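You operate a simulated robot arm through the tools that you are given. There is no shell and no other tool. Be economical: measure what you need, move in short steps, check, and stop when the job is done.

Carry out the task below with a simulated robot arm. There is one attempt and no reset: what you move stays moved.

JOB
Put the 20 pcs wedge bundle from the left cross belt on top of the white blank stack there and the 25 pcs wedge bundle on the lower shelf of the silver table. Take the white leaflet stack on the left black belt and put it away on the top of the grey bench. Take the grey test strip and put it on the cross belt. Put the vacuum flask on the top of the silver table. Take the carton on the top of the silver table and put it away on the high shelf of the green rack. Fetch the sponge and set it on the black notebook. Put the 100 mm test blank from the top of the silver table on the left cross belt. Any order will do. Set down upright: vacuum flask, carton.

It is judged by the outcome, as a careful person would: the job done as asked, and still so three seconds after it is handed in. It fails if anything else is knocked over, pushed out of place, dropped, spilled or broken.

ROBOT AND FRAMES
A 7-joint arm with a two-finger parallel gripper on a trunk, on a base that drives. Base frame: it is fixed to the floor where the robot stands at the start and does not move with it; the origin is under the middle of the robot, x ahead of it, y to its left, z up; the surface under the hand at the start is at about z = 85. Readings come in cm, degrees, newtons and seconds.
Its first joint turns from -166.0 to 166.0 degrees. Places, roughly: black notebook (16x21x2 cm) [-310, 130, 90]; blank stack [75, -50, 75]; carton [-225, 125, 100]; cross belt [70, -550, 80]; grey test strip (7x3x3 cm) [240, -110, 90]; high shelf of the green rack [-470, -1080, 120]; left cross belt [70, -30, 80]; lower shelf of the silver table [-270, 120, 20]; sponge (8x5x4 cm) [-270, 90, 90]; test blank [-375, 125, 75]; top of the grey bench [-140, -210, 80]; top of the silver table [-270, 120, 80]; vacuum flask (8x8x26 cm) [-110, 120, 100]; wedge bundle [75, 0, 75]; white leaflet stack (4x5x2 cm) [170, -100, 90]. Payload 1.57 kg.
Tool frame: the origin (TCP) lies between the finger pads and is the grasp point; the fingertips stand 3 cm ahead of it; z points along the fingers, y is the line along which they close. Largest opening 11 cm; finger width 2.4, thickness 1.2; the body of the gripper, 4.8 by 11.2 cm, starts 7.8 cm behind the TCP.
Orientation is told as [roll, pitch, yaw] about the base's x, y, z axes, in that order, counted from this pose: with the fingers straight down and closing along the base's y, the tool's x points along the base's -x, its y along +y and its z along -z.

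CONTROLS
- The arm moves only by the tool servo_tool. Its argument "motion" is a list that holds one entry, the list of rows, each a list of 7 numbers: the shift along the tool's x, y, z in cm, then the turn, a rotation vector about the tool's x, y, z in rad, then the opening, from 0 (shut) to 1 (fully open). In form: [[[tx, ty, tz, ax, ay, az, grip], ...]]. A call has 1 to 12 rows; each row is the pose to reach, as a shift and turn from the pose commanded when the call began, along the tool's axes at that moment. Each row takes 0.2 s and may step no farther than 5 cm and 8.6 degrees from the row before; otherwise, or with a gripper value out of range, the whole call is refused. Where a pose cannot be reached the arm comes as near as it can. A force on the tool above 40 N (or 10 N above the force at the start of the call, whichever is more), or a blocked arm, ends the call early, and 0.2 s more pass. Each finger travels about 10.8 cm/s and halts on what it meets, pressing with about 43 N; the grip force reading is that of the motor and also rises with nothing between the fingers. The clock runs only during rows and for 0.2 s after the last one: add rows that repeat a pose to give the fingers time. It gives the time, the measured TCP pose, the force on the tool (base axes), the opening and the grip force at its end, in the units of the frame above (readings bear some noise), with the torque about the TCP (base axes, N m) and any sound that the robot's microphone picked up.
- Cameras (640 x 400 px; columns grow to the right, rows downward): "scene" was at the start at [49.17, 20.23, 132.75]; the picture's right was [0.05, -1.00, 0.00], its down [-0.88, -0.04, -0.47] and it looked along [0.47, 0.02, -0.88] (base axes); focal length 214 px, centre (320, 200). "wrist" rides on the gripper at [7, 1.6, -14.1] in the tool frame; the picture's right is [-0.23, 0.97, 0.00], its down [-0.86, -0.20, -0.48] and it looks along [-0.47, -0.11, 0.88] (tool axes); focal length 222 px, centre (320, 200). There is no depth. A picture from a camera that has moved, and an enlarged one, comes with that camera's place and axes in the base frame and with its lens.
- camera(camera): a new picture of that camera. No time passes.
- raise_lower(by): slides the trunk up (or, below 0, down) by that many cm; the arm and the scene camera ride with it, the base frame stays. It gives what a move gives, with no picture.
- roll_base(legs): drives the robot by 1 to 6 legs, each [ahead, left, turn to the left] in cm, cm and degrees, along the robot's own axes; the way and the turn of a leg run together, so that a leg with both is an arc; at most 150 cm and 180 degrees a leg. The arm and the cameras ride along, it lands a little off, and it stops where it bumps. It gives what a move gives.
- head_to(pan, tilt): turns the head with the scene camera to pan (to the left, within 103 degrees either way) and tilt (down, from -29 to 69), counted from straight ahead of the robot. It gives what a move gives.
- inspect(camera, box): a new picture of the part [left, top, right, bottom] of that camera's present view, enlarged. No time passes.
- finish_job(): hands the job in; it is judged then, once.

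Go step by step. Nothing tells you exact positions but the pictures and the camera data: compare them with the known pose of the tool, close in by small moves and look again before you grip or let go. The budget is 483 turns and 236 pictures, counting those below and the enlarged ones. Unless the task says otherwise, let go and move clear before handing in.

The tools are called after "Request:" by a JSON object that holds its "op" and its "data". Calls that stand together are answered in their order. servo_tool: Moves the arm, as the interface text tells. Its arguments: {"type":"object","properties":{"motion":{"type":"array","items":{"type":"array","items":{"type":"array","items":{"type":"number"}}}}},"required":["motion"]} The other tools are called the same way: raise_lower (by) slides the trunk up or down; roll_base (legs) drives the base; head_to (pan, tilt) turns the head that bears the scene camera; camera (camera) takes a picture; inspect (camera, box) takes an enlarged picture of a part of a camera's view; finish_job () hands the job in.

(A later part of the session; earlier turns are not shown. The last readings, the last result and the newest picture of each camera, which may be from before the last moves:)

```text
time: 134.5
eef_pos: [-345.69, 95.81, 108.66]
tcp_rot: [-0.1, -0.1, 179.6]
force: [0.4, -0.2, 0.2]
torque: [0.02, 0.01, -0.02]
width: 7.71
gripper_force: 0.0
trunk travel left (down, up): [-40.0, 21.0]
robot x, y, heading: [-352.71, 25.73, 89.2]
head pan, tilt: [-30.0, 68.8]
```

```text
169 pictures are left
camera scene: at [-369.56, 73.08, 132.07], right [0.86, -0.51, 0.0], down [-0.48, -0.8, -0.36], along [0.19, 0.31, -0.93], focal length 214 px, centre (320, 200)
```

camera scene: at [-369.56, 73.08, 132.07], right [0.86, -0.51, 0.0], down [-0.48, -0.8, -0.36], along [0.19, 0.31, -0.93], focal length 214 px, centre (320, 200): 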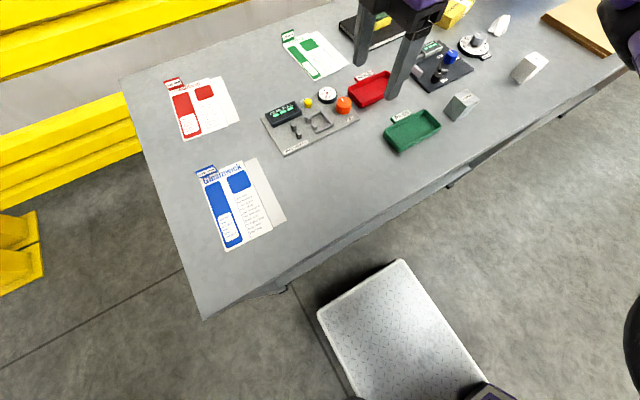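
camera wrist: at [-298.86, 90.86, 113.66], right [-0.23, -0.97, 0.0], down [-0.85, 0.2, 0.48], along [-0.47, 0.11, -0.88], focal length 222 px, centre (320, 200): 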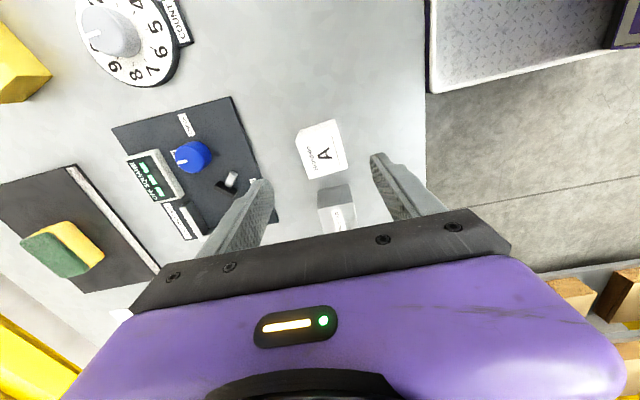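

Base front is ~37 cm ahead of my axis, so I can go to y≈40. I drive there and test the reach with the hand high.

Request:
{"op": "roll_base", "data": {"legs": [[14.3, 0, 0.5]]}}

Request:
{"op": "head_to", "data": {"pan": -5, "tilt": 50}}

Request:
{"op": "servo_tool", "data": {"motion": [[[0, -4, 0, 0, 0, 0, 0.7], [0.5, -8, 1, 0, 0, 0, 0.5], [1, -12, 2, 0, 0, 0, 0.4], [2, -16, 3, 0, 0, 0, 0.4], [3, -20, 4, 0, 0, 0, 0.4], [4, -24, 5, 0, 0, 0, 0.4], [5, -28, 6, 0, 0, 0, 0.4], [5, -30, 6, 0, 0, 0, 0.4], [5, -30, 6, 0, 0, 0, 0.4]]]}}

Request:
{"op": "camera", "data": {"camera": "scene"}}

Request:
{"op": "camera", "data": {"camera": "wrist"}}

```text
time: 135.8
eef_pos: [-346.1, 110.31, 108.64]
tcp_rot: [-0.2, -0.1, -179.9]
force: [-1.2, -1.1, -0.6]
torque: [0.02, -0.01, 0.01]
width: 7.68
gripper_force: 0.1
trunk travel left (down, up): [-40.0, 21.0]
robot x, y, heading: [-352.9, 39.84, 90.1]
head pan, tilt: [-30.0, 68.8]
```

```text
time: 136.7
eef_pos: [-346.22, 110.39, 108.65]
tcp_rot: [-0.2, -0.1, -179.9]
force: [0.8, 1.3, 0.2]
torque: [-0.03, -0.01, -0.02]
width: 7.69
gripper_force: 0.0
trunk travel left (down, up): [-40.0, 21.0]
robot x, y, heading: [-352.85, 40.34, 89.6]
head pan, tilt: [-5.0, 50.0]
```

```text
time: 138.7
eef_pos: [-341.17, 140.43, 102.76]
tcp_rot: [-0.2, 0.0, -179.8]
force: [-0.3, -0.5, -1.4]
torque: [0.0, 0.0, 0.0]
width: 4.44
gripper_force: 0.1
trunk travel left (down, up): [-40.0, 21.0]
robot x, y, heading: [-352.67, 39.52, 89.8]
head pan, tilt: [-5.0, 50.0]
```

```text
168 pictures are left
camera scene: at [-371.99, 90.2, 134.26], right [1.0, -0.09, 0.0], down [-0.07, -0.76, -0.64], along [0.06, 0.64, -0.77], focal length 214 px, centre (320, 200)
```

scene: 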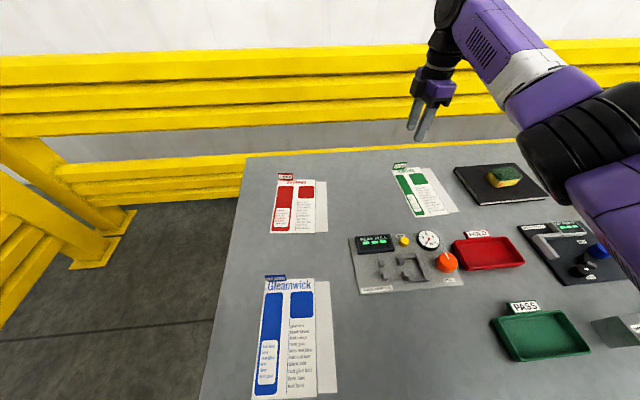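

```text
167 pictures are left
camera wrist: at [-334.12, 138.78, 116.87], right [-0.22, -0.97, 0.0], down [-0.86, 0.2, 0.48], along [-0.47, 0.11, -0.88], focal length 222 px, centre (320, 200)
```

wrist: 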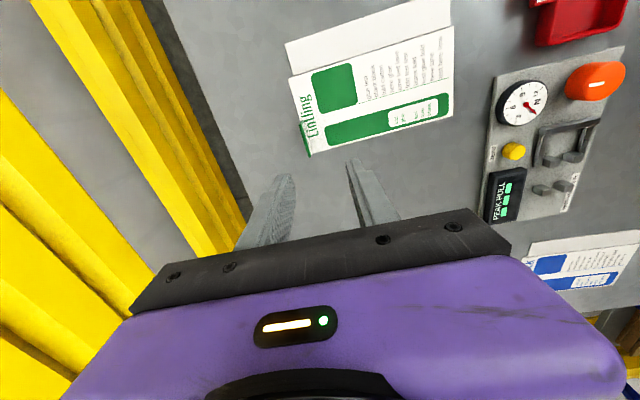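

Reach is fine. Zooming the wrist view on the tag.

Request:
{"op": "inspect", "data": {"camera": "wrist", "box": [260, 60, 400, 180]}}

Request:
{"op": "inspect", "data": {"camera": "scene", "box": [375, 150, 475, 230]}}

```text
3.33 times, centred on (330, 120) of wrist
camera zoom: at [-334.12, 138.78, 116.87], right [-0.22, -0.97, 0.0], down [-0.86, 0.2, 0.48], along [-0.47, 0.11, -0.88], focal length 740 px, centre (287, 467)
```

zoom: 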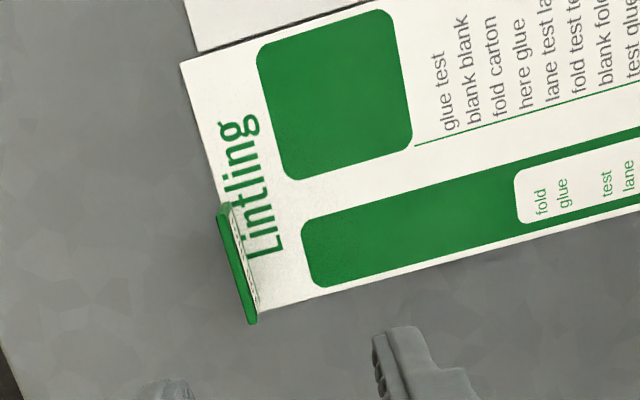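

```text
5.00 times, centred on (425, 190) of scene
camera zoom: at [-371.99, 90.2, 134.26], right [1.0, -0.09, 0.0], down [-0.07, -0.76, -0.64], along [0.06, 0.64, -0.77], focal length 1072 px, centre (-205, 250)
```

zoom: 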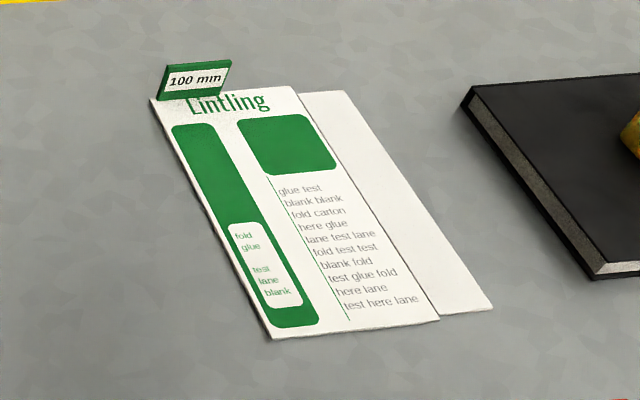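

Tag plate is upright, x −342.8…−338.2 at y≈142.2, parallel to x. Moving over it and partly down.

Request:
{"op": "servo_tool", "data": {"motion": [[[0.7, -1.8, 3, 0, 0, 0, 0.4], [0.7, -1.8, 7, 0, 0, 0, 0.4], [0.7, -1.8, 10.5, 0, 0, 0, 0.4], [0.7, -1.8, 10.5, 0, 0, 0, 0.4]]]}}

Request:
{"op": "camera", "data": {"camera": "wrist"}}

Request:
{"op": "inspect", "data": {"camera": "scene", "box": [350, 80, 510, 220]}}

```text
time: 139.7
eef_pos: [-340.54, 142.15, 92.24]
tcp_rot: [-0.3, 0.0, -179.9]
force: [0.7, 0.0, 0.1]
torque: [-0.03, -0.01, 0.0]
width: 4.4
gripper_force: 0.1
trunk travel left (down, up): [-40.0, 21.0]
robot x, y, heading: [-353.17, 39.93, 89.9]
head pan, tilt: [-5.0, 50.0]
```

```text
164 pictures are left
camera wrist: at [-333.49, 140.5, 106.33], right [-0.23, -0.97, -0.01], down [-0.86, 0.2, 0.48], along [-0.47, 0.11, -0.88], focal length 222 px, centre (320, 200)
```

wrist: 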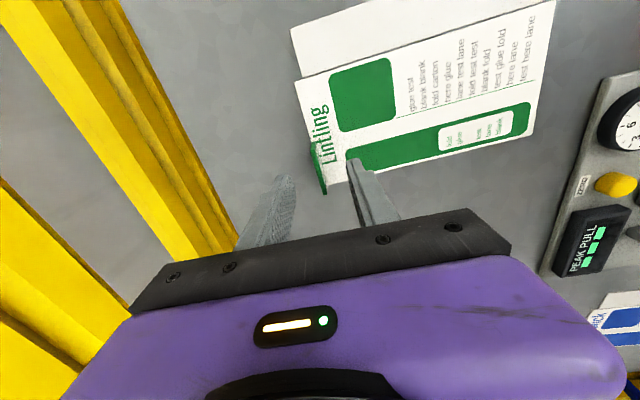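

```text
2.86 times, centred on (430, 150) of scene
camera zoom: at [-371.99, 90.2, 134.26], right [1.0, -0.09, 0.0], down [-0.07, -0.76, -0.64], along [0.06, 0.64, -0.77], focal length 613 px, centre (6, 343)
```

zoom: 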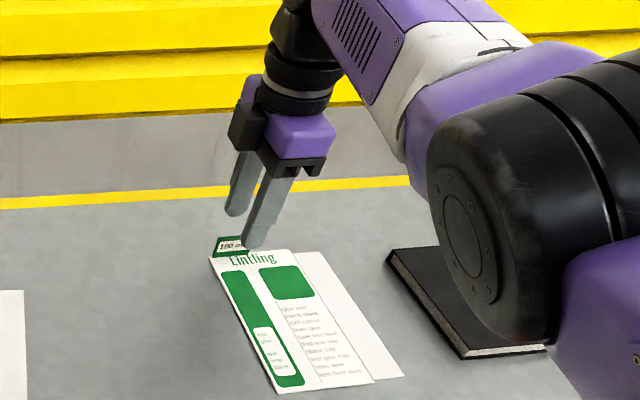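

Aligned. Going down and pinching the tag.

Request:
{"op": "servo_tool", "data": {"motion": [[[0.2, 0, 2, 0, 0, 0, 0.4], [0.2, 0, 3.3, 0, 0, 0, 0.4], [0.2, 0, 3.3, 0, 0, 0, 0.4], [0.2, 0, 3.3, 0, 0, 0, 0.2], [0.2, 0, 3.3, 0, 0, 0, 0.05], [0.2, 0, 3.3, 0, 0, 0, 0], [0.2, 0, 3.3, 0, 0, 0, 0]]]}}

Request:
{"op": "camera", "data": {"camera": "wrist"}}

Request:
{"op": "inspect", "data": {"camera": "scene", "box": [350, 80, 510, 220]}}

```text
time: 141.3
eef_pos: [-340.41, 141.59, 88.99]
tcp_rot: [-0.1, -0.1, -179.9]
force: [-0.4, 0.0, 0.2]
torque: [-0.07, 0.03, -0.05]
width: 0.26
gripper_force: 24.7
out of reach, approached as far as the arm can: row 1, 2, 3, 4, 5, 6, 7
trunk travel left (down, up): [-40.0, 21.0]
robot x, y, heading: [-352.79, 40.01, 89.8]
head pan, tilt: [-5.0, 50.0]
```

```text
162 pictures are left
camera wrist: at [-333.39, 140.05, 103.12], right [-0.23, -0.97, 0.0], down [-0.85, 0.2, 0.48], along [-0.47, 0.11, -0.88], focal length 222 px, centre (320, 200)
```

wrist: 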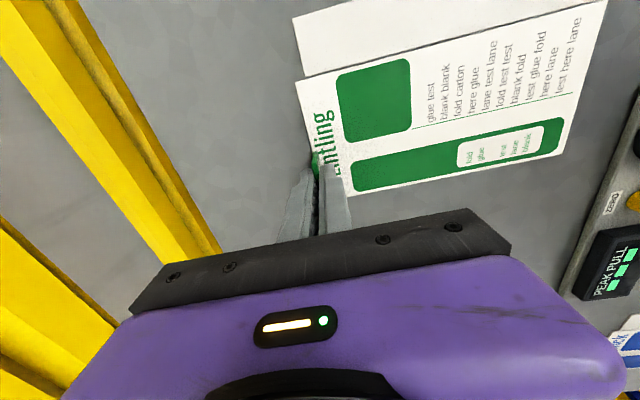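

```text
2.86 times, centred on (430, 150) of scene
camera zoom: at [-371.99, 90.2, 134.26], right [1.0, -0.09, 0.0], down [-0.07, -0.76, -0.64], along [0.06, 0.64, -0.77], focal length 613 px, centre (6, 343)
```

zoom: 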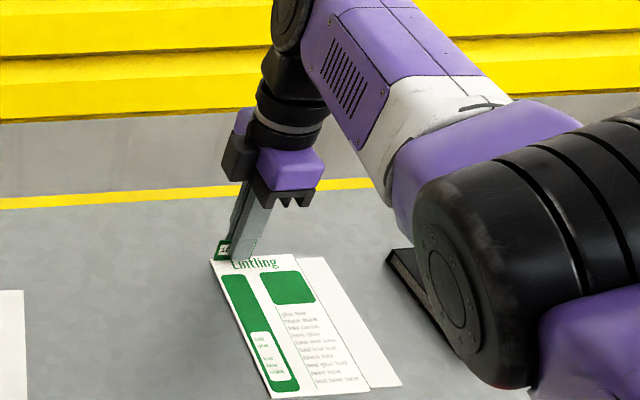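

Request:
{"op": "servo_tool", "data": {"motion": [[[0, 0, 0, 0, 0, 0, 0], [0, 0, 0, 0, 0, 0, 0], [0, 0, -1, 0, 0, 0, 0], [0, 0, -3, 0, 0, 0, 0], [0, 0, -3, 0, 0, 0, 0]]]}}

Request:
{"op": "inspect", "data": {"camera": "scene", "box": [350, 80, 510, 220]}}

```text
time: 142.5
eef_pos: [-340.53, 141.53, 91.93]
tcp_rot: [-0.2, 0.0, -180.0]
force: [-0.1, 0.3, -0.8]
torque: [0.04, -0.01, -0.03]
width: 0.29
gripper_force: 23.8
trunk travel left (down, up): [-40.0, 21.0]
robot x, y, heading: [-352.61, 39.77, 89.8]
head pan, tilt: [-5.0, 50.0]
```

```text
2.86 times, centred on (430, 150) of scene
camera zoom: at [-371.99, 90.21, 134.26], right [1.0, -0.09, 0.0], down [-0.07, -0.76, -0.64], along [0.06, 0.64, -0.77], focal length 613 px, centre (6, 343)
```

zoom: 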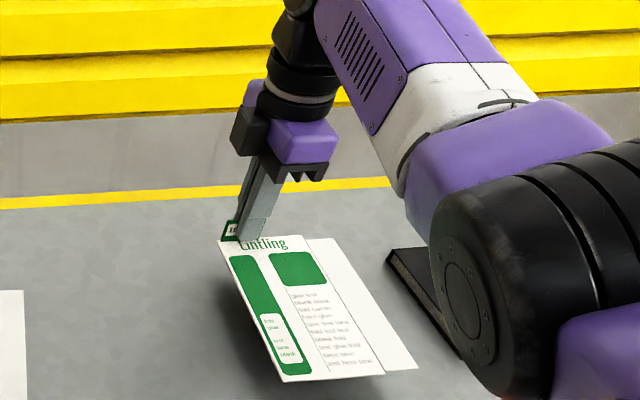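

The blank is held level by its tag. Lift high and retract, then back away from the table.

Request:
{"op": "servo_tool", "data": {"motion": [[[0, 0, -4, 0, 0, 0, 0], [0, 0, -8, 0, 0, 0, 0], [0, 0, -12, 0, 0, 0, 0], [0, 0, -16, 0, 0, 0, 0], [0, 0, -20, 0, 0, 0, 0], [0, 0, -24, 0, 0, 0, 0], [0, 4, -26, 0, 0, 0, 0], [0, 8, -26, 0, 0, 0, 0], [0, 12, -26, 0, 0, 0, 0], [0, 16, -26, 0, 0, 0, 0], [0, 20, -26, 0, 0, 0, 0], [0, 24, -26, 0, 0, 0, 0]]]}}

Request:
{"op": "roll_base", "data": {"legs": [[-50, 0, 0]]}}

Request:
{"op": "camera", "data": {"camera": "scene"}}

```text
time: 145.1
eef_pos: [-339.32, 138.44, 119.73]
tcp_rot: [-0.1, -0.2, -180.0]
force: [-0.1, 0.7, -0.8]
torque: [-0.01, 0.01, 0.0]
width: 0.32
gripper_force: 23.9
out of reach, approached as far as the arm can: row 5, 6, 7, 8, 9, 10, 11, 12
trunk travel left (down, up): [-40.0, 21.0]
robot x, y, heading: [-353.06, 40.03, 89.8]
head pan, tilt: [-5.0, 50.0]
```

```text
time: 148.1
eef_pos: [-339.38, 88.3, 119.6]
tcp_rot: [0.0, -0.1, 180.1]
force: [-0.3, -1.1, 0.2]
torque: [0.04, -0.01, -0.06]
width: 0.28
gripper_force: 24.3
trunk travel left (down, up): [-40.0, 21.0]
robot x, y, heading: [-353.12, -10.03, 89.6]
head pan, tilt: [-5.0, 50.0]
```

```text
159 pictures are left
camera scene: at [-372.12, 40.27, 134.26], right [1.0, -0.09, 0.0], down [-0.07, -0.76, -0.64], along [0.06, 0.64, -0.77], focal length 214 px, centre (320, 200)
```

scene: 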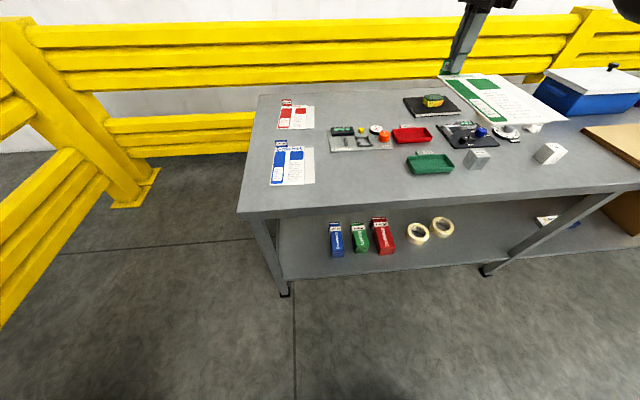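

Blank held. Retract the arm closer now.

Request:
{"op": "servo_tool", "data": {"motion": [[[0, 4, 1, 0, 0, 0, 0], [0, 8, 2, 0, 0, 0, 0], [0, 12, 2, 0, 0, 0, 0], [0, 16, 2, 0, 0, 0, 0], [0, 20, 2, 0, 0, 0, 0], [0, 24, 2, 0, 0, 0, 0], [0, 28, 2, 0, 0, 0, 0], [0, 28, 2, 0, 0, 0, 0]]]}}

```text
time: 149.9
eef_pos: [-337.79, 87.16, 121.81]
tcp_rot: [0.1, 0.0, 180.0]
force: [0.0, 0.0, -0.4]
torque: [0.03, 0.0, -0.01]
width: 0.3
gripper_force: 24.4
out of reach, approached as far as the arm can: row 1, 2, 3, 4, 5, 6, 7, 8
trunk travel left (down, up): [-40.0, 21.0]
robot x, y, heading: [-353.48, -9.84, 89.6]
head pan, tilt: [-5.0, 50.0]
```

Request:
{"op": "servo_tool", "data": {"motion": [[[0, 0, 4, 0, 0, 0, 0], [0, 0, 8, 0, 0, 0, 0], [0, 0, 12, 0, 0, 0, 0], [0, 0, 16, 0, 0, 0, 0], [0, 3, 16, 0, 0, 0, 0], [0, 6, 16, 0, 0, 0, 0], [0, 9, 16, 0, 0, 0, 0], [0, 13, 15, 0, 0, 0, 0], [0, 17, 14, 0, 0, 0, 0], [0, 21, 13, 0, 0, 0, 0], [0, 25, 12, 0, 0, 0, 0]]]}}

```text
time: 152.3
eef_pos: [-334.26, 89.88, 107.84]
tcp_rot: [0.1, -0.1, 180.0]
force: [0.6, -0.6, -0.7]
torque: [0.01, 0.01, 0.01]
width: 0.3
gripper_force: 23.8
out of reach, approached as far as the arm can: row 1, 2, 3, 4, 5, 6, 7, 8, 9, 10, 11
trunk travel left (down, up): [-40.0, 21.0]
robot x, y, heading: [-353.11, -10.35, 89.9]
head pan, tilt: [-5.0, 50.0]
```

The arm seems stuck at a joint limit; testing with small steps and a slight yaw.

Request:
{"op": "servo_tool", "data": {"motion": [[[0, 0, 0, 0, 0, 0.1, 0], [0, 0, 0, 0, 0, 0.2, 0], [0, 3, 0, 0, 0, 0.2, 0], [0, 6, 0, 0, 0, 0.2, 0]]]}}

Request:
{"op": "camera", "data": {"camera": "scene"}}

```text
time: 153.3
eef_pos: [-333.07, 89.32, 108.3]
tcp_rot: [0.1, 0.0, 168.4]
force: [0.6, 0.1, 0.1]
torque: [0.02, -0.02, 0.05]
width: 0.3
gripper_force: 23.3
out of reach, approached as far as the arm can: row 3, 4
trunk travel left (down, up): [-40.0, 21.0]
robot x, y, heading: [-353.27, -10.27, 89.5]
head pan, tilt: [-5.0, 50.0]
```

```text
158 pictures are left
camera scene: at [-372.12, 40.27, 134.26], right [1.0, -0.09, 0.0], down [-0.07, -0.76, -0.64], along [0.06, 0.64, -0.77], focal length 214 px, centre (320, 200)
```

scene: 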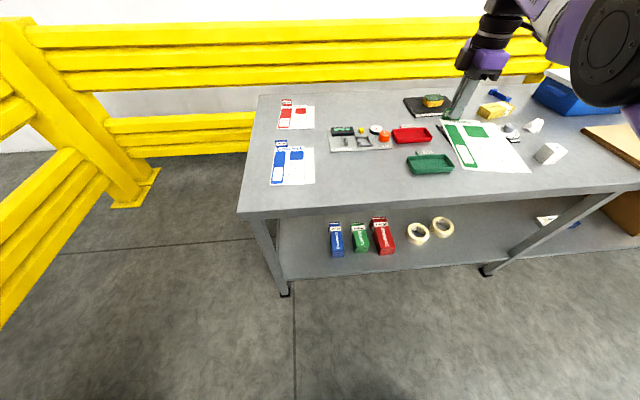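

Request:
{"op": "servo_tool", "data": {"motion": [[[0, 0, 2, 0, 0, 0, 0], [0, 0, 4, 0, 0, 0, 0], [0, 0, 6, 0, 0, 0, 0], [0, 0, 8, 0, 0, 0, 0], [0, 1, 8, 0, 0, 0, 0], [0, 2, 8, 0, 0, 0, 0], [0, 4, 8, 0, 0, 0, 0]]]}}

```text
time: 154.9
eef_pos: [-332.92, 90.14, 100.3]
tcp_rot: [0.1, 0.0, 168.4]
force: [0.0, 0.1, -1.3]
torque: [0.05, 0.01, 0.0]
width: 0.3
gripper_force: 24.4
out of reach, approached as far as the arm can: row 2, 3, 4, 5, 6, 7
trunk travel left (down, up): [-40.0, 21.0]
robot x, y, heading: [-353.23, -10.39, 89.7]
head pan, tilt: [-5.0, 50.0]
```

Request:
{"op": "roll_base", "data": {"legs": [[-40, 0, 0]]}}

Request:
{"op": "servo_tool", "data": {"motion": [[[-3, 0, 0, 0, 0, 0, 0], [-6, 0, 0, 0, 0, 0, 0], [-10, 0, 0, 0, 0, 0, 0], [-14, 0, 0, 0, 0, 0, 0], [-18, 0, 0, 0, 0, 0, 0]]]}}

Request:
{"op": "servo_tool", "data": {"motion": [[[0, 2, 0, 0, 0, 0, 0], [0, 4, 0, 0, 0, 0, 0], [0, 6, 0, 0, 0, 0, 0], [0, 8, 0, 0, 0, 0, 0]]]}}

Request:
{"op": "head_to", "data": {"pan": -25, "tilt": 40}}

Request:
{"op": "camera", "data": {"camera": "scene"}}

```text
time: 157.4
eef_pos: [-333.28, 49.95, 100.37]
tcp_rot: [0.1, 0.0, 168.5]
force: [0.4, -0.1, -1.3]
torque: [0.04, 0.01, -0.02]
width: 0.26
gripper_force: 23.9
trunk travel left (down, up): [-40.0, 21.0]
robot x, y, heading: [-353.23, -50.27, 89.8]
head pan, tilt: [-5.0, 50.0]
```

```text
time: 158.6
eef_pos: [-350.76, 52.98, 100.38]
tcp_rot: [0.1, 0.0, 168.5]
force: [-1.1, 0.5, -0.1]
torque: [0.07, 0.06, -0.02]
width: 0.27
gripper_force: 24.7
out of reach, approached as far as the arm can: row 5
trunk travel left (down, up): [-40.0, 21.0]
robot x, y, heading: [-353.5, -50.01, 89.7]
head pan, tilt: [-5.0, 50.0]
```

```text
time: 159.6
eef_pos: [-352.25, 52.68, 100.5]
tcp_rot: [0.3, -0.1, 168.5]
force: [0.1, 0.1, -1.0]
torque: [0.04, 0.05, 0.02]
width: 0.29
gripper_force: 23.9
out of reach, approached as far as the arm can: row 1, 2, 3, 4
trunk travel left (down, up): [-40.0, 21.0]
robot x, y, heading: [-353.1, -50.28, 89.7]
head pan, tilt: [-5.0, 50.0]
```

```text
time: 160.4
eef_pos: [-352.18, 52.72, 100.61]
tcp_rot: [0.3, -0.1, 168.5]
force: [-0.2, 1.0, -0.3]
torque: [0.04, 0.02, 0.02]
width: 0.32
gripper_force: 24.6
trunk travel left (down, up): [-40.0, 21.0]
robot x, y, heading: [-353.37, -50.45, 89.6]
head pan, tilt: [-25.0, 40.0]
```

```text
157 pictures are left
camera scene: at [-369.45, 0.14, 135.67], right [0.9, -0.43, 0.0], down [-0.27, -0.58, -0.77], along [0.33, 0.69, -0.64], focal length 214 px, centre (320, 200)
```

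scene: 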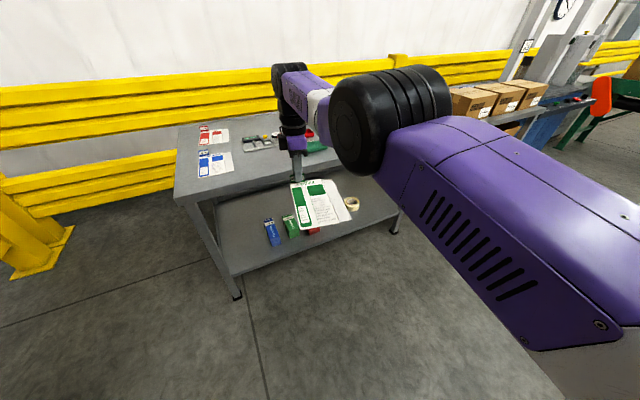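

Request:
{"op": "servo_tool", "data": {"motion": [[[0, 0, 0, 0.1, 0, 0, 0], [0, 0, 0, 0.2, 0, 0, 0], [0, 0, 0, 0.3, 0, 0, 0], [0, 0, 0, 0.3, 0, 0, 0]]]}}

```text
time: 161.4
eef_pos: [-352.39, 59.79, 100.73]
tcp_rot: [-17.1, -0.1, 168.5]
force: [0.2, -0.4, -0.8]
torque: [0.05, 0.01, -0.02]
width: 0.31
gripper_force: 24.0
out of reach, approached as far as the arm can: row 1, 2, 3, 4
trunk travel left (down, up): [-40.0, 21.0]
robot x, y, heading: [-353.28, -50.01, 89.6]
head pan, tilt: [-25.0, 40.0]
```

The arm is straight (singular). I untilt and try swinging the hand left on an inward arc to flex the elbow.

Request:
{"op": "servo_tool", "data": {"motion": [[[0, 2.2, -0.7, -0.1, 0, 0, 0], [0, 4.4, -1.4, -0.2, 0, 0, 0], [0, 6.7, -2.1, -0.3, 0, 0, 0]]]}}

Request:
{"op": "servo_tool", "data": {"motion": [[[-3.9, 1.5, 0, 0, 0, 0, 0], [-7.9, 3, 0, 0, 0, 0, 0], [-11.9, 4.5, 0, 0, 0, 0, 0], [-15.8, 6, 0, 0, 0, 0, 0], [-19.7, 7.5, 0, 0, 0, 0, 0], [-23.7, 9, 0, 0, 0, 0, 0]]]}}

```text
time: 162.2
eef_pos: [-353.68, 52.92, 100.74]
tcp_rot: [0.2, -0.1, 168.6]
force: [0.7, 0.3, -0.4]
torque: [0.05, 0.04, 0.01]
width: 0.29
gripper_force: 23.7
trunk travel left (down, up): [-40.0, 21.0]
robot x, y, heading: [-353.02, -50.34, 89.9]
head pan, tilt: [-25.0, 40.0]
```

```text
time: 163.6
eef_pos: [-378.48, 48.33, 101.02]
tcp_rot: [0.0, -0.1, 168.5]
force: [-0.3, 0.1, 0.5]
torque: [0.08, 0.02, 0.0]
width: 0.3
gripper_force: 24.2
out of reach, approached as far as the arm can: row 1, 2, 3, 4, 6
trunk travel left (down, up): [-40.0, 21.0]
robot x, y, heading: [-353.42, -50.07, 89.8]
head pan, tilt: [-25.0, 40.0]
```

Request:
{"op": "servo_tool", "data": {"motion": [[[-3, 2, 0, 0, 0, 0, 0], [-6, 4.5, 0, 0, 0, 0, 0], [-9, 7.5, 0, 0, 0, 0, 0], [-12, 10.5, 0, 0, 0, 0, 0], [-14.5, 13.5, 0, 0, 0, 0, 0], [-17, 16.7, 0, 0, 0, 0, 0]]]}}

```text
time: 165.0
eef_pos: [-398.44, 35.48, 100.93]
tcp_rot: [0.1, -0.1, 168.6]
force: [0.2, -0.4, -0.5]
torque: [0.01, 0.02, 0.01]
width: 0.28
gripper_force: 24.1
trunk travel left (down, up): [-40.0, 21.0]
robot x, y, heading: [-353.58, -50.19, 89.8]
head pan, tilt: [-25.0, 40.0]
```

Freed. Retracting the hand to about 70 cm ahead.

Request:
{"op": "servo_tool", "data": {"motion": [[[2.2, 2.6, 0, 0, 0, 0, 0], [4.4, 5.2, 0, 0, 0, 0, 0], [6.6, 7.8, 0, 0, 0, 0, 0], [8.7, 10.5, 0, 0, 0, 0, 0], [10.8, 13.1, 0, 0, 0, 0, 0], [15, 12.3, 0, 0, 0, 0, 0], [19.5, 11.5, 0, 0, 0, 0, 0], [24, 10.7, 0, 0, 0, 0, 0], [28.5, 9.8, 0, 0, 0, 0, 0], [33, 8.9, -2, 0, 0, 0, 0], [37.5, 8, -4, 0, 0, 0, 0], [42, 7.1, -6, 0, 0, 0, 0]]]}}

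Request:
{"op": "camera", "data": {"camera": "scene"}}

```text
time: 167.6
eef_pos: [-358.76, 20.14, 106.9]
tcp_rot: [0.1, -0.1, 168.6]
force: [-1.3, -0.1, -1.2]
torque: [0.02, -0.03, -0.01]
width: 0.29
gripper_force: 24.2
out of reach, approached as far as the arm can: row 1
trunk travel left (down, up): [-40.0, 21.0]
robot x, y, heading: [-353.54, -50.1, 89.8]
head pan, tilt: [-25.0, 40.0]
```

```text
156 pictures are left
camera scene: at [-369.53, 0.15, 135.66], right [0.9, -0.43, 0.0], down [-0.27, -0.58, -0.77], along [0.33, 0.69, -0.64], focal length 214 px, centre (320, 200)
```

scene: 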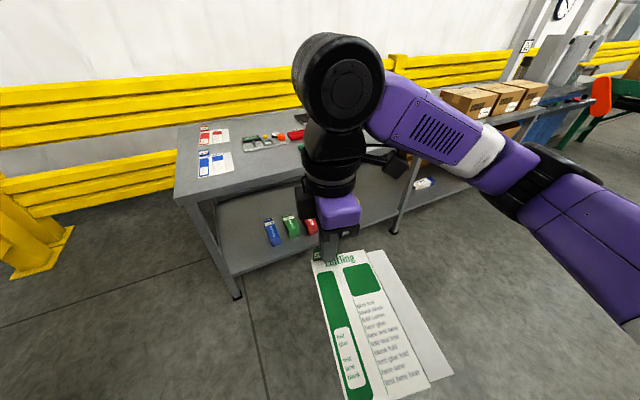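

Good. Now carry the blank to the left cross belt: turn right 90° and drive back to the start pose.

Request:
{"op": "roll_base", "data": {"legs": [[0, 0, -90], [150, 0, 0], [130, 0, 0]]}}

Request:
{"op": "head_to", "data": {"pan": 0, "tilt": 35}}

Request:
{"op": "camera", "data": {"camera": "scene"}}

```text
time: 185.0
eef_pos: [-3.22, -49.48, 106.91]
tcp_rot: [0.1, 0.0, 77.4]
force: [0.2, -0.5, -0.5]
torque: [-0.03, -0.02, -0.03]
width: 0.3
gripper_force: 24.3
trunk travel left (down, up): [-40.0, 21.0]
robot x, y, heading: [-73.61, -53.36, -1.2]
head pan, tilt: [-25.0, 40.0]
```

```text
time: 185.9
eef_pos: [-3.27, -49.5, 106.86]
tcp_rot: [0.1, -0.1, 77.5]
force: [-0.6, 0.4, 0.1]
torque: [0.01, -0.04, -0.04]
width: 0.27
gripper_force: 23.9
trunk travel left (down, up): [-40.0, 21.0]
robot x, y, heading: [-73.57, -53.54, -1.4]
head pan, tilt: [0.0, 35.0]
```

```text
155 pictures are left
camera scene: at [-21.78, -34.92, 136.43], right [-0.02, -1.0, 0.0], down [-0.57, 0.01, -0.82], along [0.82, -0.02, -0.57], focal length 214 px, centre (320, 200)
```

scene: 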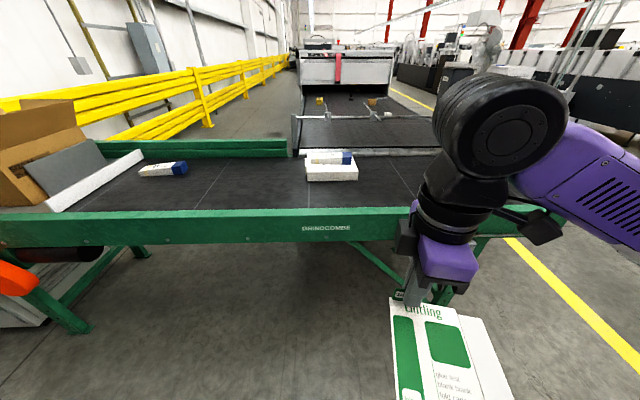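

Request:
{"op": "roll_base", "data": {"legs": [[0, 54, 1.4], [73, 0, 0]]}}

Request:
{"op": "head_to", "data": {"pan": 0, "tilt": 55}}

Request:
{"op": "camera", "data": {"camera": "scene"}}

```text
time: 192.6
eef_pos: [69.97, 6.4, 106.75]
tcp_rot: [0.1, -0.1, 78.9]
force: [0.7, 0.5, -0.7]
torque: [0.0, 0.0, -0.02]
width: 0.28
gripper_force: 24.0
trunk travel left (down, up): [-40.0, 21.0]
robot x, y, heading: [-0.93, 0.58, -0.1]
head pan, tilt: [0.0, 35.0]
```

```text
time: 193.4
eef_pos: [70.02, 6.35, 106.85]
tcp_rot: [0.1, -0.1, 78.8]
force: [-0.3, 0.5, -0.7]
torque: [0.03, -0.06, 0.0]
width: 0.28
gripper_force: 24.4
trunk travel left (down, up): [-40.0, 21.0]
robot x, y, heading: [-0.75, 0.82, -0.3]
head pan, tilt: [0.0, 55.0]
```

```text
154 pictures are left
camera scene: at [49.65, 20.54, 133.62], right [0.0, -1.0, 0.0], down [-0.82, 0.0, -0.57], along [0.57, 0.0, -0.82], focal length 214 px, centre (320, 200)
```

scene: 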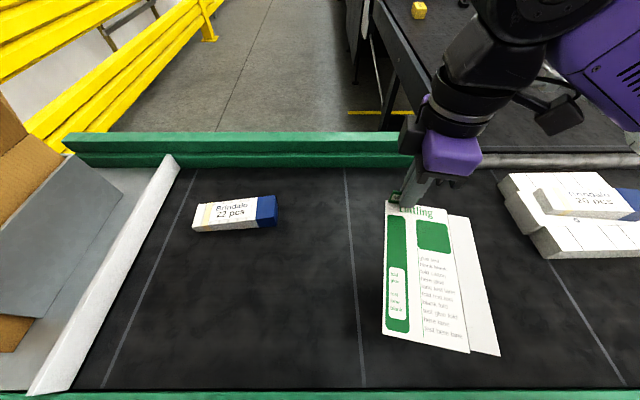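

Over the belt now. Align and lower toward the free area between the markings.

Request:
{"op": "servo_tool", "data": {"motion": [[[-1.3, -2.2, 1, 0, 0, -0.05, 0], [-2.5, -4.4, 3, 0, 0, -0.1, 0], [-3.8, -6.6, 5, 0, 0, -0.15, 0], [-5, -8.8, 7, 0, 0, -0.196, 0], [-6.25, -11, 9, 0, 0, -0.196, 0], [-6.25, -11, 13, 0, 0, -0.196, 0], [-6.25, -11, 15, 0, 0, -0.196, 0], [-6.25, -11, 15, 0, 0, -0.196, 0]]]}}

Request:
{"op": "camera", "data": {"camera": "scene"}}

```text
time: 195.2
eef_pos: [82.13, 10.49, 91.8]
tcp_rot: [0.1, 0.0, 90.1]
force: [0.0, 1.1, -0.3]
torque: [0.01, -0.04, -0.01]
width: 0.29
gripper_force: 24.6
trunk travel left (down, up): [-40.0, 21.0]
robot x, y, heading: [0.02, 0.59, -0.1]
head pan, tilt: [0.0, 55.0]
```

```text
153 pictures are left
camera scene: at [49.64, 20.55, 133.61], right [0.0, -1.0, 0.0], down [-0.82, 0.0, -0.57], along [0.57, 0.0, -0.82], focal length 214 px, centre (320, 200)
```

scene: 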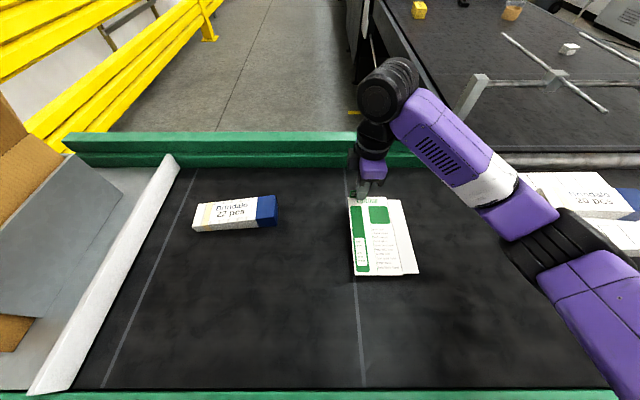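

Good spot on the belt. Lowering gently to contact.

Request:
{"op": "servo_tool", "data": {"motion": [[[0, 0, 1, 0, 0, 0, 0], [0, 0, 2, 0, 0, 0, 0], [0, 0, 2.4, 0, 0, 0, 0], [0, 0, 2.4, 0, 0, 0, 0]]]}}

Request:
{"op": "inspect", "data": {"camera": "scene", "box": [300, 150, 460, 290]}}

```text
time: 196.2
eef_pos: [82.16, 10.51, 89.47]
tcp_rot: [0.1, -0.1, 90.1]
force: [0.6, 0.3, 0.1]
torque: [-0.01, -0.02, 0.02]
width: 0.27
gripper_force: 24.1
trunk travel left (down, up): [-40.0, 21.0]
robot x, y, heading: [-0.13, 0.83, 0.0]
head pan, tilt: [0.0, 55.0]
```

```text
2.86 times, centred on (380, 220) of scene
camera zoom: at [49.64, 20.55, 133.61], right [0.0, -1.0, 0.0], down [-0.82, 0.0, -0.57], along [0.57, 0.0, -0.82], focal length 613 px, centre (149, 143)
```

zoom: 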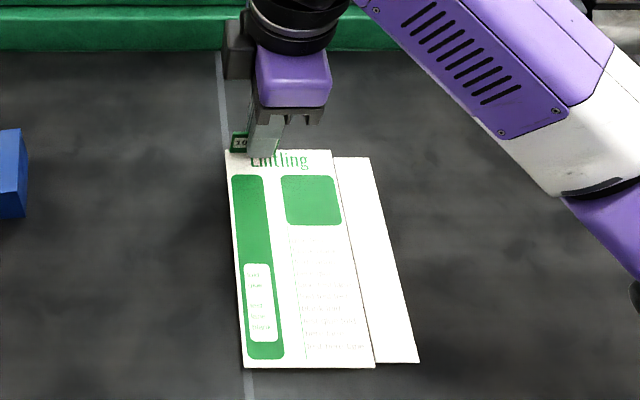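

Request:
{"op": "servo_tool", "data": {"motion": [[[0, 0, 0.3, 0, 0, 0, 0], [0, 0, 0.5, 0, 0, 0, 0], [0, 0, 0.5, 0, 0, 0, 0]]]}}

Request:
{"op": "servo_tool", "data": {"motion": [[[0, 0, 0.2, 0, 0, 0, 0], [0, 0, 0.3, 0, 0, 0, 0], [0, 0, 0.3, 0, 0, 0, 0]]]}}

```text
time: 197.0
eef_pos: [82.02, 10.53, 88.89]
tcp_rot: [0.2, 0.0, 90.2]
force: [1.4, 0.1, 2.3]
torque: [-0.22, -0.02, -0.03]
width: 0.31
gripper_force: 23.7
trunk travel left (down, up): [-40.0, 21.0]
robot x, y, heading: [-0.03, 0.41, -0.1]
head pan, tilt: [0.0, 55.0]
```

```text
time: 197.8
eef_pos: [81.97, 10.49, 88.82]
tcp_rot: [-0.1, -0.2, 90.0]
force: [-2.5, 2.3, 25.4]
torque: [0.07, 0.12, -0.04]
width: 0.31
gripper_force: 24.3
trunk travel left (down, up): [-40.0, 21.0]
robot x, y, heading: [-0.39, 0.81, 0.1]
head pan, tilt: [0.0, 55.0]
```

On the belt. Easing up, opening a little, rising straight.

Request:
{"op": "servo_tool", "data": {"motion": [[[0, 0, -0.3, 0, 0, 0, 0], [0, 0, -0.3, 0, 0, 0, 0.15], [0, 0, -0.3, 0, 0, 0, 0.3], [0, 0, -0.3, 0, 0, 0, 0.3], [0, 0, -3, 0, 0, 0, 0.3], [0, 0, -7, 0, 0, 0, 0.3], [0, 0, -12, 0, 0, 0, 0.3], [0, 4, -15, 0, 0, 0, 0.3], [0, 8, -18, 0, 0, 0, 0.3], [0, 12, -20, 0, 0, 0, 0.3]]]}}

Request:
{"op": "camera", "data": {"camera": "scene"}}

```text
time: 200.0
eef_pos: [70.04, 10.15, 108.57]
tcp_rot: [0.1, -0.1, 90.1]
force: [0.0, 0.1, -0.7]
torque: [0.01, 0.03, -0.02]
width: 3.29
gripper_force: 0.0
trunk travel left (down, up): [-40.0, 21.0]
robot x, y, heading: [-0.46, 0.7, -0.0]
head pan, tilt: [0.0, 55.0]
```

```text
151 pictures are left
camera scene: at [49.67, 20.55, 133.59], right [0.0, -1.0, 0.0], down [-0.82, 0.0, -0.57], along [0.57, 0.0, -0.82], focal length 214 px, centre (320, 200)
```

scene: 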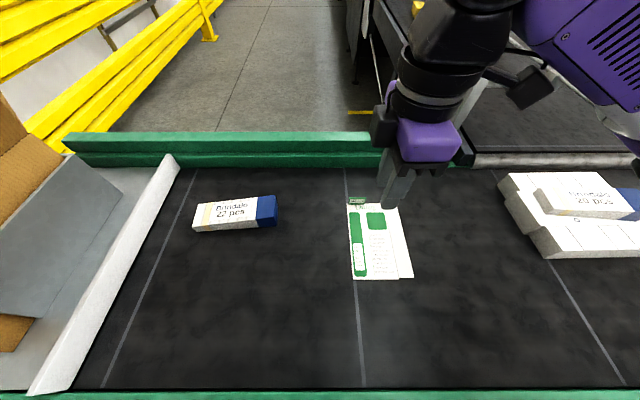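

Blank placed. Next the leaflet stack: it must be reached from the south side of the left black belt. I back off, turn right and look at the passage.

Request:
{"op": "roll_base", "data": {"legs": [[-30, 0, 0], [0, 0, -90]]}}

Request:
{"op": "head_to", "data": {"pan": 25, "tilt": 28}}

Request:
{"op": "camera", "data": {"camera": "scene"}}

```text
time: 205.9
eef_pos: [-21.17, -69.76, 108.47]
tcp_rot: [0.1, 0.0, -0.3]
force: [0.3, 1.2, -1.5]
torque: [0.0, -0.02, 0.02]
width: 3.28
gripper_force: 0.0
trunk travel left (down, up): [-40.0, 21.0]
robot x, y, heading: [-30.17, 0.57, -90.4]
head pan, tilt: [0.0, 55.0]
```

```text
time: 206.8
eef_pos: [-21.16, -69.86, 108.46]
tcp_rot: [0.2, 0.0, -0.2]
force: [-0.3, 0.6, 0.2]
torque: [-0.01, -0.02, -0.03]
width: 3.3
gripper_force: 0.1
trunk travel left (down, up): [-40.0, 21.0]
robot x, y, heading: [-30.52, 0.63, -89.9]
head pan, tilt: [25.0, 28.0]
```

```text
150 pictures are left
camera scene: at [-6.76, -50.54, 137.52], right [-0.91, -0.42, 0.0], down [-0.2, 0.43, -0.88], along [0.37, -0.8, -0.47], focal length 214 px, centre (320, 200)
```

scene: 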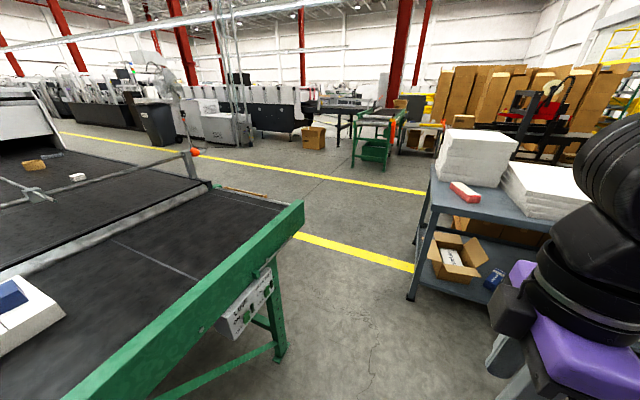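

There's a good diagonal gap between the belt's end (34,−118) and the bench corner (−26,−178). Driving through it diagonally to the belt's south side.

Request:
{"op": "roll_base", "data": {"legs": [[0, 0, 45], [58, -80, 0], [130, 0, 0]]}}

Request:
{"op": "head_to", "data": {"pan": 60, "tilt": 28}}

Request:
{"op": "camera", "data": {"camera": "scene"}}

```text
time: 220.1
eef_pos: [99.16, -232.35, 108.65]
tcp_rot: [0.0, -0.1, 44.2]
force: [0.2, 0.3, -0.3]
torque: [-0.01, 0.02, -0.03]
width: 3.29
gripper_force: 0.0
trunk travel left (down, up): [-40.0, 21.0]
robot x, y, heading: [43.58, -188.55, -45.9]
head pan, tilt: [25.0, 28.0]
```

```text
time: 221.1
eef_pos: [99.29, -232.47, 108.6]
tcp_rot: [0.1, -0.1, 44.2]
force: [0.2, 0.9, -0.5]
torque: [0.0, 0.02, 0.01]
width: 3.32
gripper_force: 0.0
trunk travel left (down, up): [-40.0, 21.0]
robot x, y, heading: [43.1, -188.44, -45.8]
head pan, tilt: [60.0, 28.0]
```

```text
149 pictures are left
camera scene: at [96.29, -203.12, 137.53], right [0.24, -0.97, 0.0], down [-0.46, -0.11, -0.88], along [0.86, 0.22, -0.47], focal length 214 px, centre (320, 200)
```

scene: 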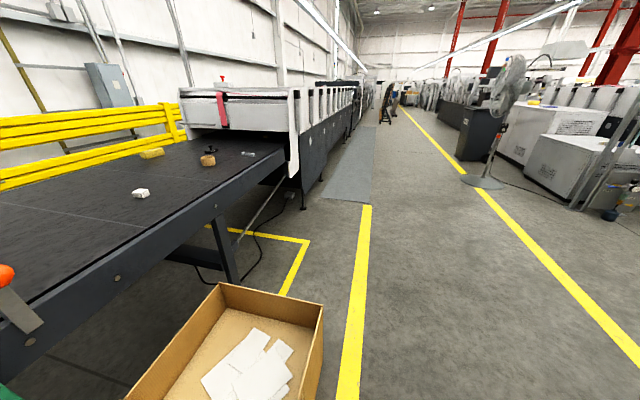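

A carton with papers stands on the floor beside the belt (x≈125–175). I'll go around it and stand at about (208,−178), reaching both leaflet and strip.

Request:
{"op": "roll_base", "data": {"legs": [[105, 19, 0], [48, 71, 0], [0, 0, 136]]}}

Request:
{"op": "head_to", "data": {"pan": 0, "tilt": 35}}

Request:
{"op": "camera", "data": {"camera": "scene"}}

```text
time: 236.4
eef_pos: [202.04, -164.41, 108.47]
tcp_rot: [0.2, 0.0, -177.3]
force: [0.1, 0.0, 0.6]
torque: [0.0, 0.02, -0.03]
width: 3.31
gripper_force: 0.0
trunk travel left (down, up): [-40.0, 21.0]
robot x, y, heading: [214.45, -233.99, 92.7]
head pan, tilt: [60.0, 28.0]
```

```text
time: 237.7
eef_pos: [202.03, -164.4, 108.46]
tcp_rot: [0.2, -0.1, -177.2]
force: [0.3, 0.3, -0.1]
torque: [0.05, -0.01, -0.01]
width: 3.27
gripper_force: 0.0
trunk travel left (down, up): [-40.0, 21.0]
robot x, y, heading: [214.72, -234.29, 92.5]
head pan, tilt: [0.0, 35.0]
```

```text
148 pictures are left
camera scene: at [192.46, -183.81, 136.43], right [1.0, 0.05, 0.0], down [0.03, -0.57, -0.82], along [-0.04, 0.82, -0.57], focal length 214 px, centre (320, 200)
```

scene: 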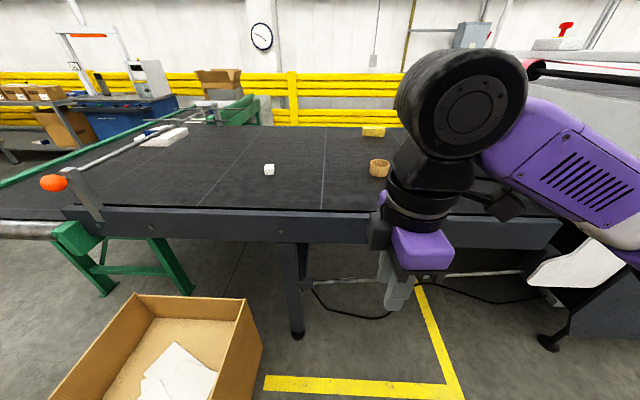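

Leaflet at ≈(162,−87). Moving up to the belt.

Request:
{"op": "roll_base", "data": {"legs": [[68, 10, -2.5]]}}

Request:
{"op": "head_to", "data": {"pan": 10, "tilt": 45}}

Request:
{"op": "camera", "data": {"camera": "scene"}}

Request:
{"op": "camera", "data": {"camera": "wrist"}}

```text
time: 241.5
eef_pos: [193.95, -95.87, 108.49]
tcp_rot: [0.1, -0.1, 179.9]
force: [0.4, -0.4, -0.1]
torque: [0.01, 0.01, 0.03]
width: 3.31
gripper_force: 0.0
trunk travel left (down, up): [-40.0, 21.0]
robot x, y, heading: [203.18, -166.13, 89.6]
head pan, tilt: [0.0, 35.0]
```

```text
time: 242.2
eef_pos: [194.07, -95.9, 108.56]
tcp_rot: [-0.1, -0.2, 179.9]
force: [-0.6, 0.4, 0.0]
torque: [0.02, 0.01, -0.04]
width: 3.31
gripper_force: 0.0
trunk travel left (down, up): [-40.0, 21.0]
robot x, y, heading: [203.22, -166.27, 89.8]
head pan, tilt: [10.0, 45.0]
```

```text
147 pictures are left
camera scene: at [182.17, -115.61, 134.96], right [0.99, 0.17, 0.0], down [0.12, -0.7, -0.71], along [-0.12, 0.7, -0.71], focal length 214 px, centre (320, 200)
```

scene: 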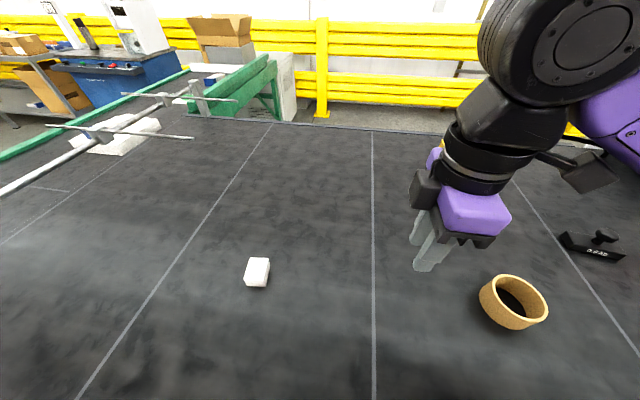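

```text
146 pictures are left
camera wrist: at [201.04, -97.4, 122.66], right [-0.23, -0.97, 0.0], down [-0.85, 0.2, 0.48], along [-0.47, 0.11, -0.88], focal length 222 px, centre (320, 200)
```

wrist: 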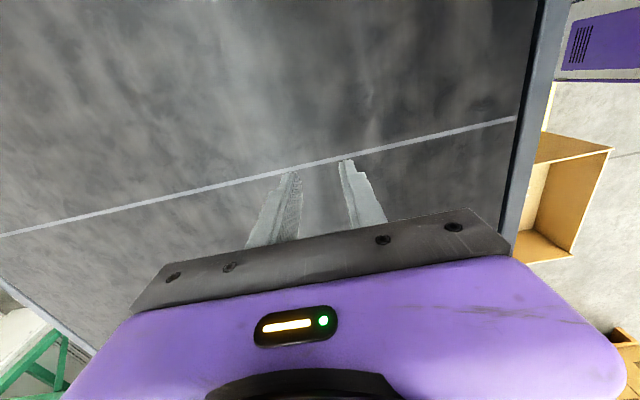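

Request:
{"op": "inspect", "data": {"camera": "scene", "box": [220, 240, 300, 300]}}

Request:
{"op": "inspect", "data": {"camera": "scene", "box": [440, 200, 640, 340]}}

```text
6.67 times, centred on (260, 270) of scene
camera zoom: at [182.17, -115.61, 134.96], right [0.99, 0.17, 0.0], down [0.12, -0.7, -0.71], along [-0.12, 0.7, -0.71], focal length 1430 px, centre (720, -267)
```

zoom: 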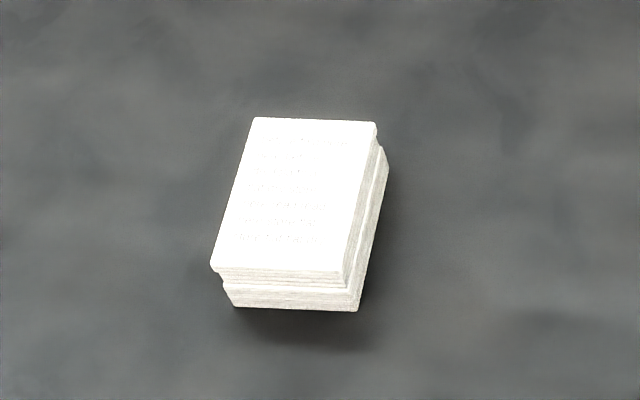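

```text
2.86 times, centred on (540, 270) of scene
camera zoom: at [182.17, -115.61, 134.96], right [0.99, 0.17, 0.0], down [0.12, -0.7, -0.71], along [-0.12, 0.7, -0.71], focal length 613 px, centre (-309, 0)
```

zoom: 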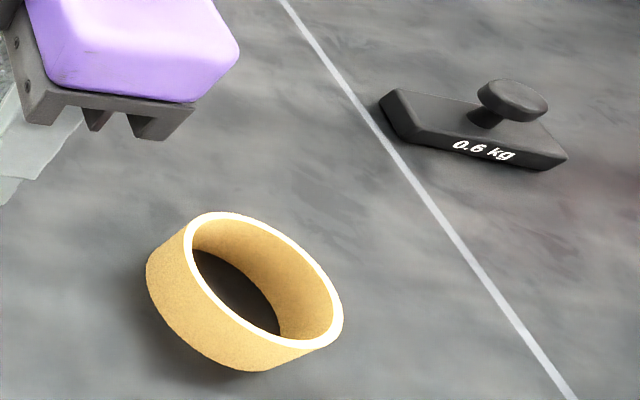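

Leaflet stack centre ≈(163,−93.9), yaw ~8°. Moving above it.

Request:
{"op": "servo_tool", "data": {"motion": [[[-4.5, -0.3, 0, 0, 0, -0.03, 0.5], [-9, -0.6, 0, 0, 0, -0.06, 0.8], [-13.5, -0.9, 0, 0, 0, -0.09, 0.8], [-18, -1.2, 0, 0, 0, -0.12, 0.8], [-22.5, -1.5, 0, 0, 0, -0.15, 0.8], [-27, -1.8, 2, 0, 0, -0.15, 0.8], [-31, -2, 4, 0, 0, -0.15, 0.8], [-31, -2, 8, 0, 0, -0.15, 0.8], [-31, -2, 10, 0, 0, -0.15, 0.8], [-31, -2, 10, 0, 0, -0.15, 0.8]]]}}

Request:
{"op": "camera", "data": {"camera": "wrist"}}

Request:
{"op": "camera", "data": {"camera": "scene"}}

```text
time: 244.4
eef_pos: [162.88, -93.79, 98.5]
tcp_rot: [-0.2, -0.1, -171.5]
force: [0.3, -0.9, 0.6]
torque: [-0.01, -0.02, 0.0]
width: 8.8
gripper_force: 0.0
trunk travel left (down, up): [-40.0, 21.0]
robot x, y, heading: [203.09, -166.23, 89.7]
head pan, tilt: [10.0, 45.0]
```

```text
143 pictures are left
camera wrist: at [170.16, -94.29, 112.66], right [-0.08, -1.0, 0.0], down [-0.87, 0.07, 0.48], along [-0.48, 0.04, -0.88], focal length 222 px, centre (320, 200)
```

wrist: 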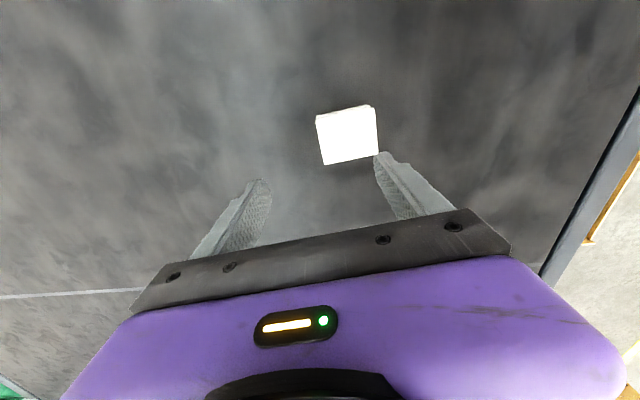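

```text
142 pictures are left
camera scene: at [182.15, -115.62, 134.95], right [0.99, 0.17, 0.0], down [0.12, -0.7, -0.71], along [-0.12, 0.7, -0.71], focal length 214 px, centre (320, 200)
```

scene: 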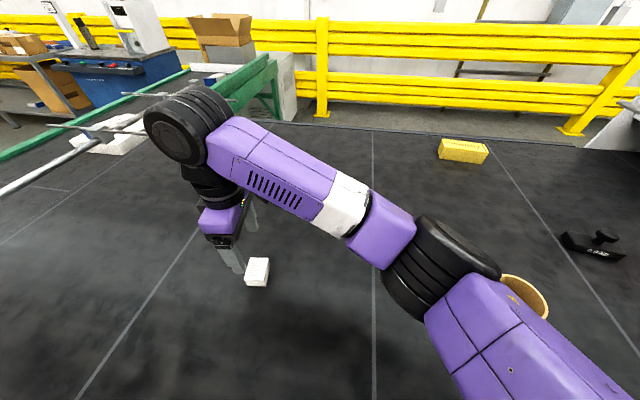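

Triangulation puts the stack top at z≈92 (this belt is higher), centre (165.5,−96.3). Correcting and lowering carefully.

Request:
{"op": "servo_tool", "data": {"motion": [[[1, 1.4, 0, 0, 0, 0, 0.8], [2.1, 2.85, 0, 0, 0, 0, 0.8], [2.1, 2.85, 2.5, 0, 0, 0, 0.8], [2.1, 2.85, 2.5, 0, 0, 0, 0.8]]]}}

Request:
{"op": "camera", "data": {"camera": "wrist"}}

Request:
{"op": "inspect", "data": {"camera": "scene", "box": [180, 180, 320, 300]}}

```text
time: 245.4
eef_pos: [165.47, -96.35, 96.14]
tcp_rot: [0.0, -0.1, -171.6]
force: [-0.2, 0.3, -0.7]
torque: [0.03, 0.02, 0.02]
width: 8.8
gripper_force: 0.0
trunk travel left (down, up): [-40.0, 21.0]
robot x, y, heading: [203.65, -165.87, 89.8]
head pan, tilt: [10.0, 45.0]
```

```text
141 pictures are left
camera wrist: at [172.71, -96.81, 110.22], right [-0.08, -1.0, 0.0], down [-0.87, 0.07, 0.48], along [-0.48, 0.04, -0.88], focal length 222 px, centre (320, 200)
```

wrist: 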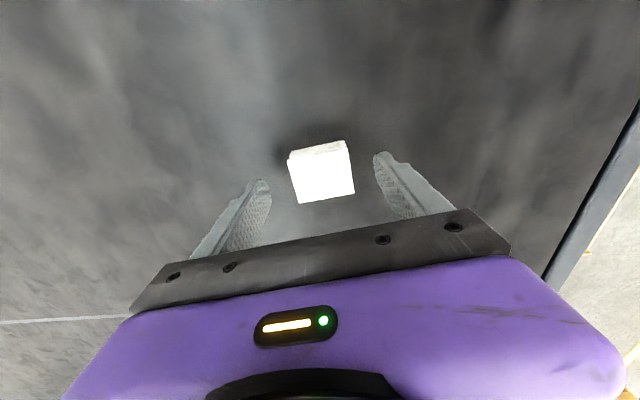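

```text
3.33 times, centred on (250, 240) of scene
camera zoom: at [182.16, -115.61, 134.95], right [0.99, 0.17, 0.0], down [0.12, -0.7, -0.71], along [-0.12, 0.7, -0.71], focal length 715 px, centre (553, 67)
```

zoom: 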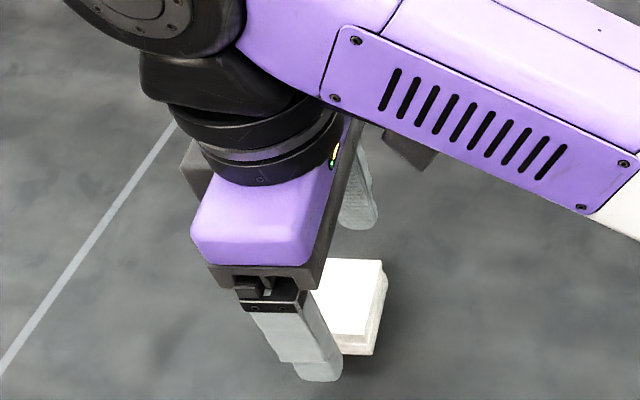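

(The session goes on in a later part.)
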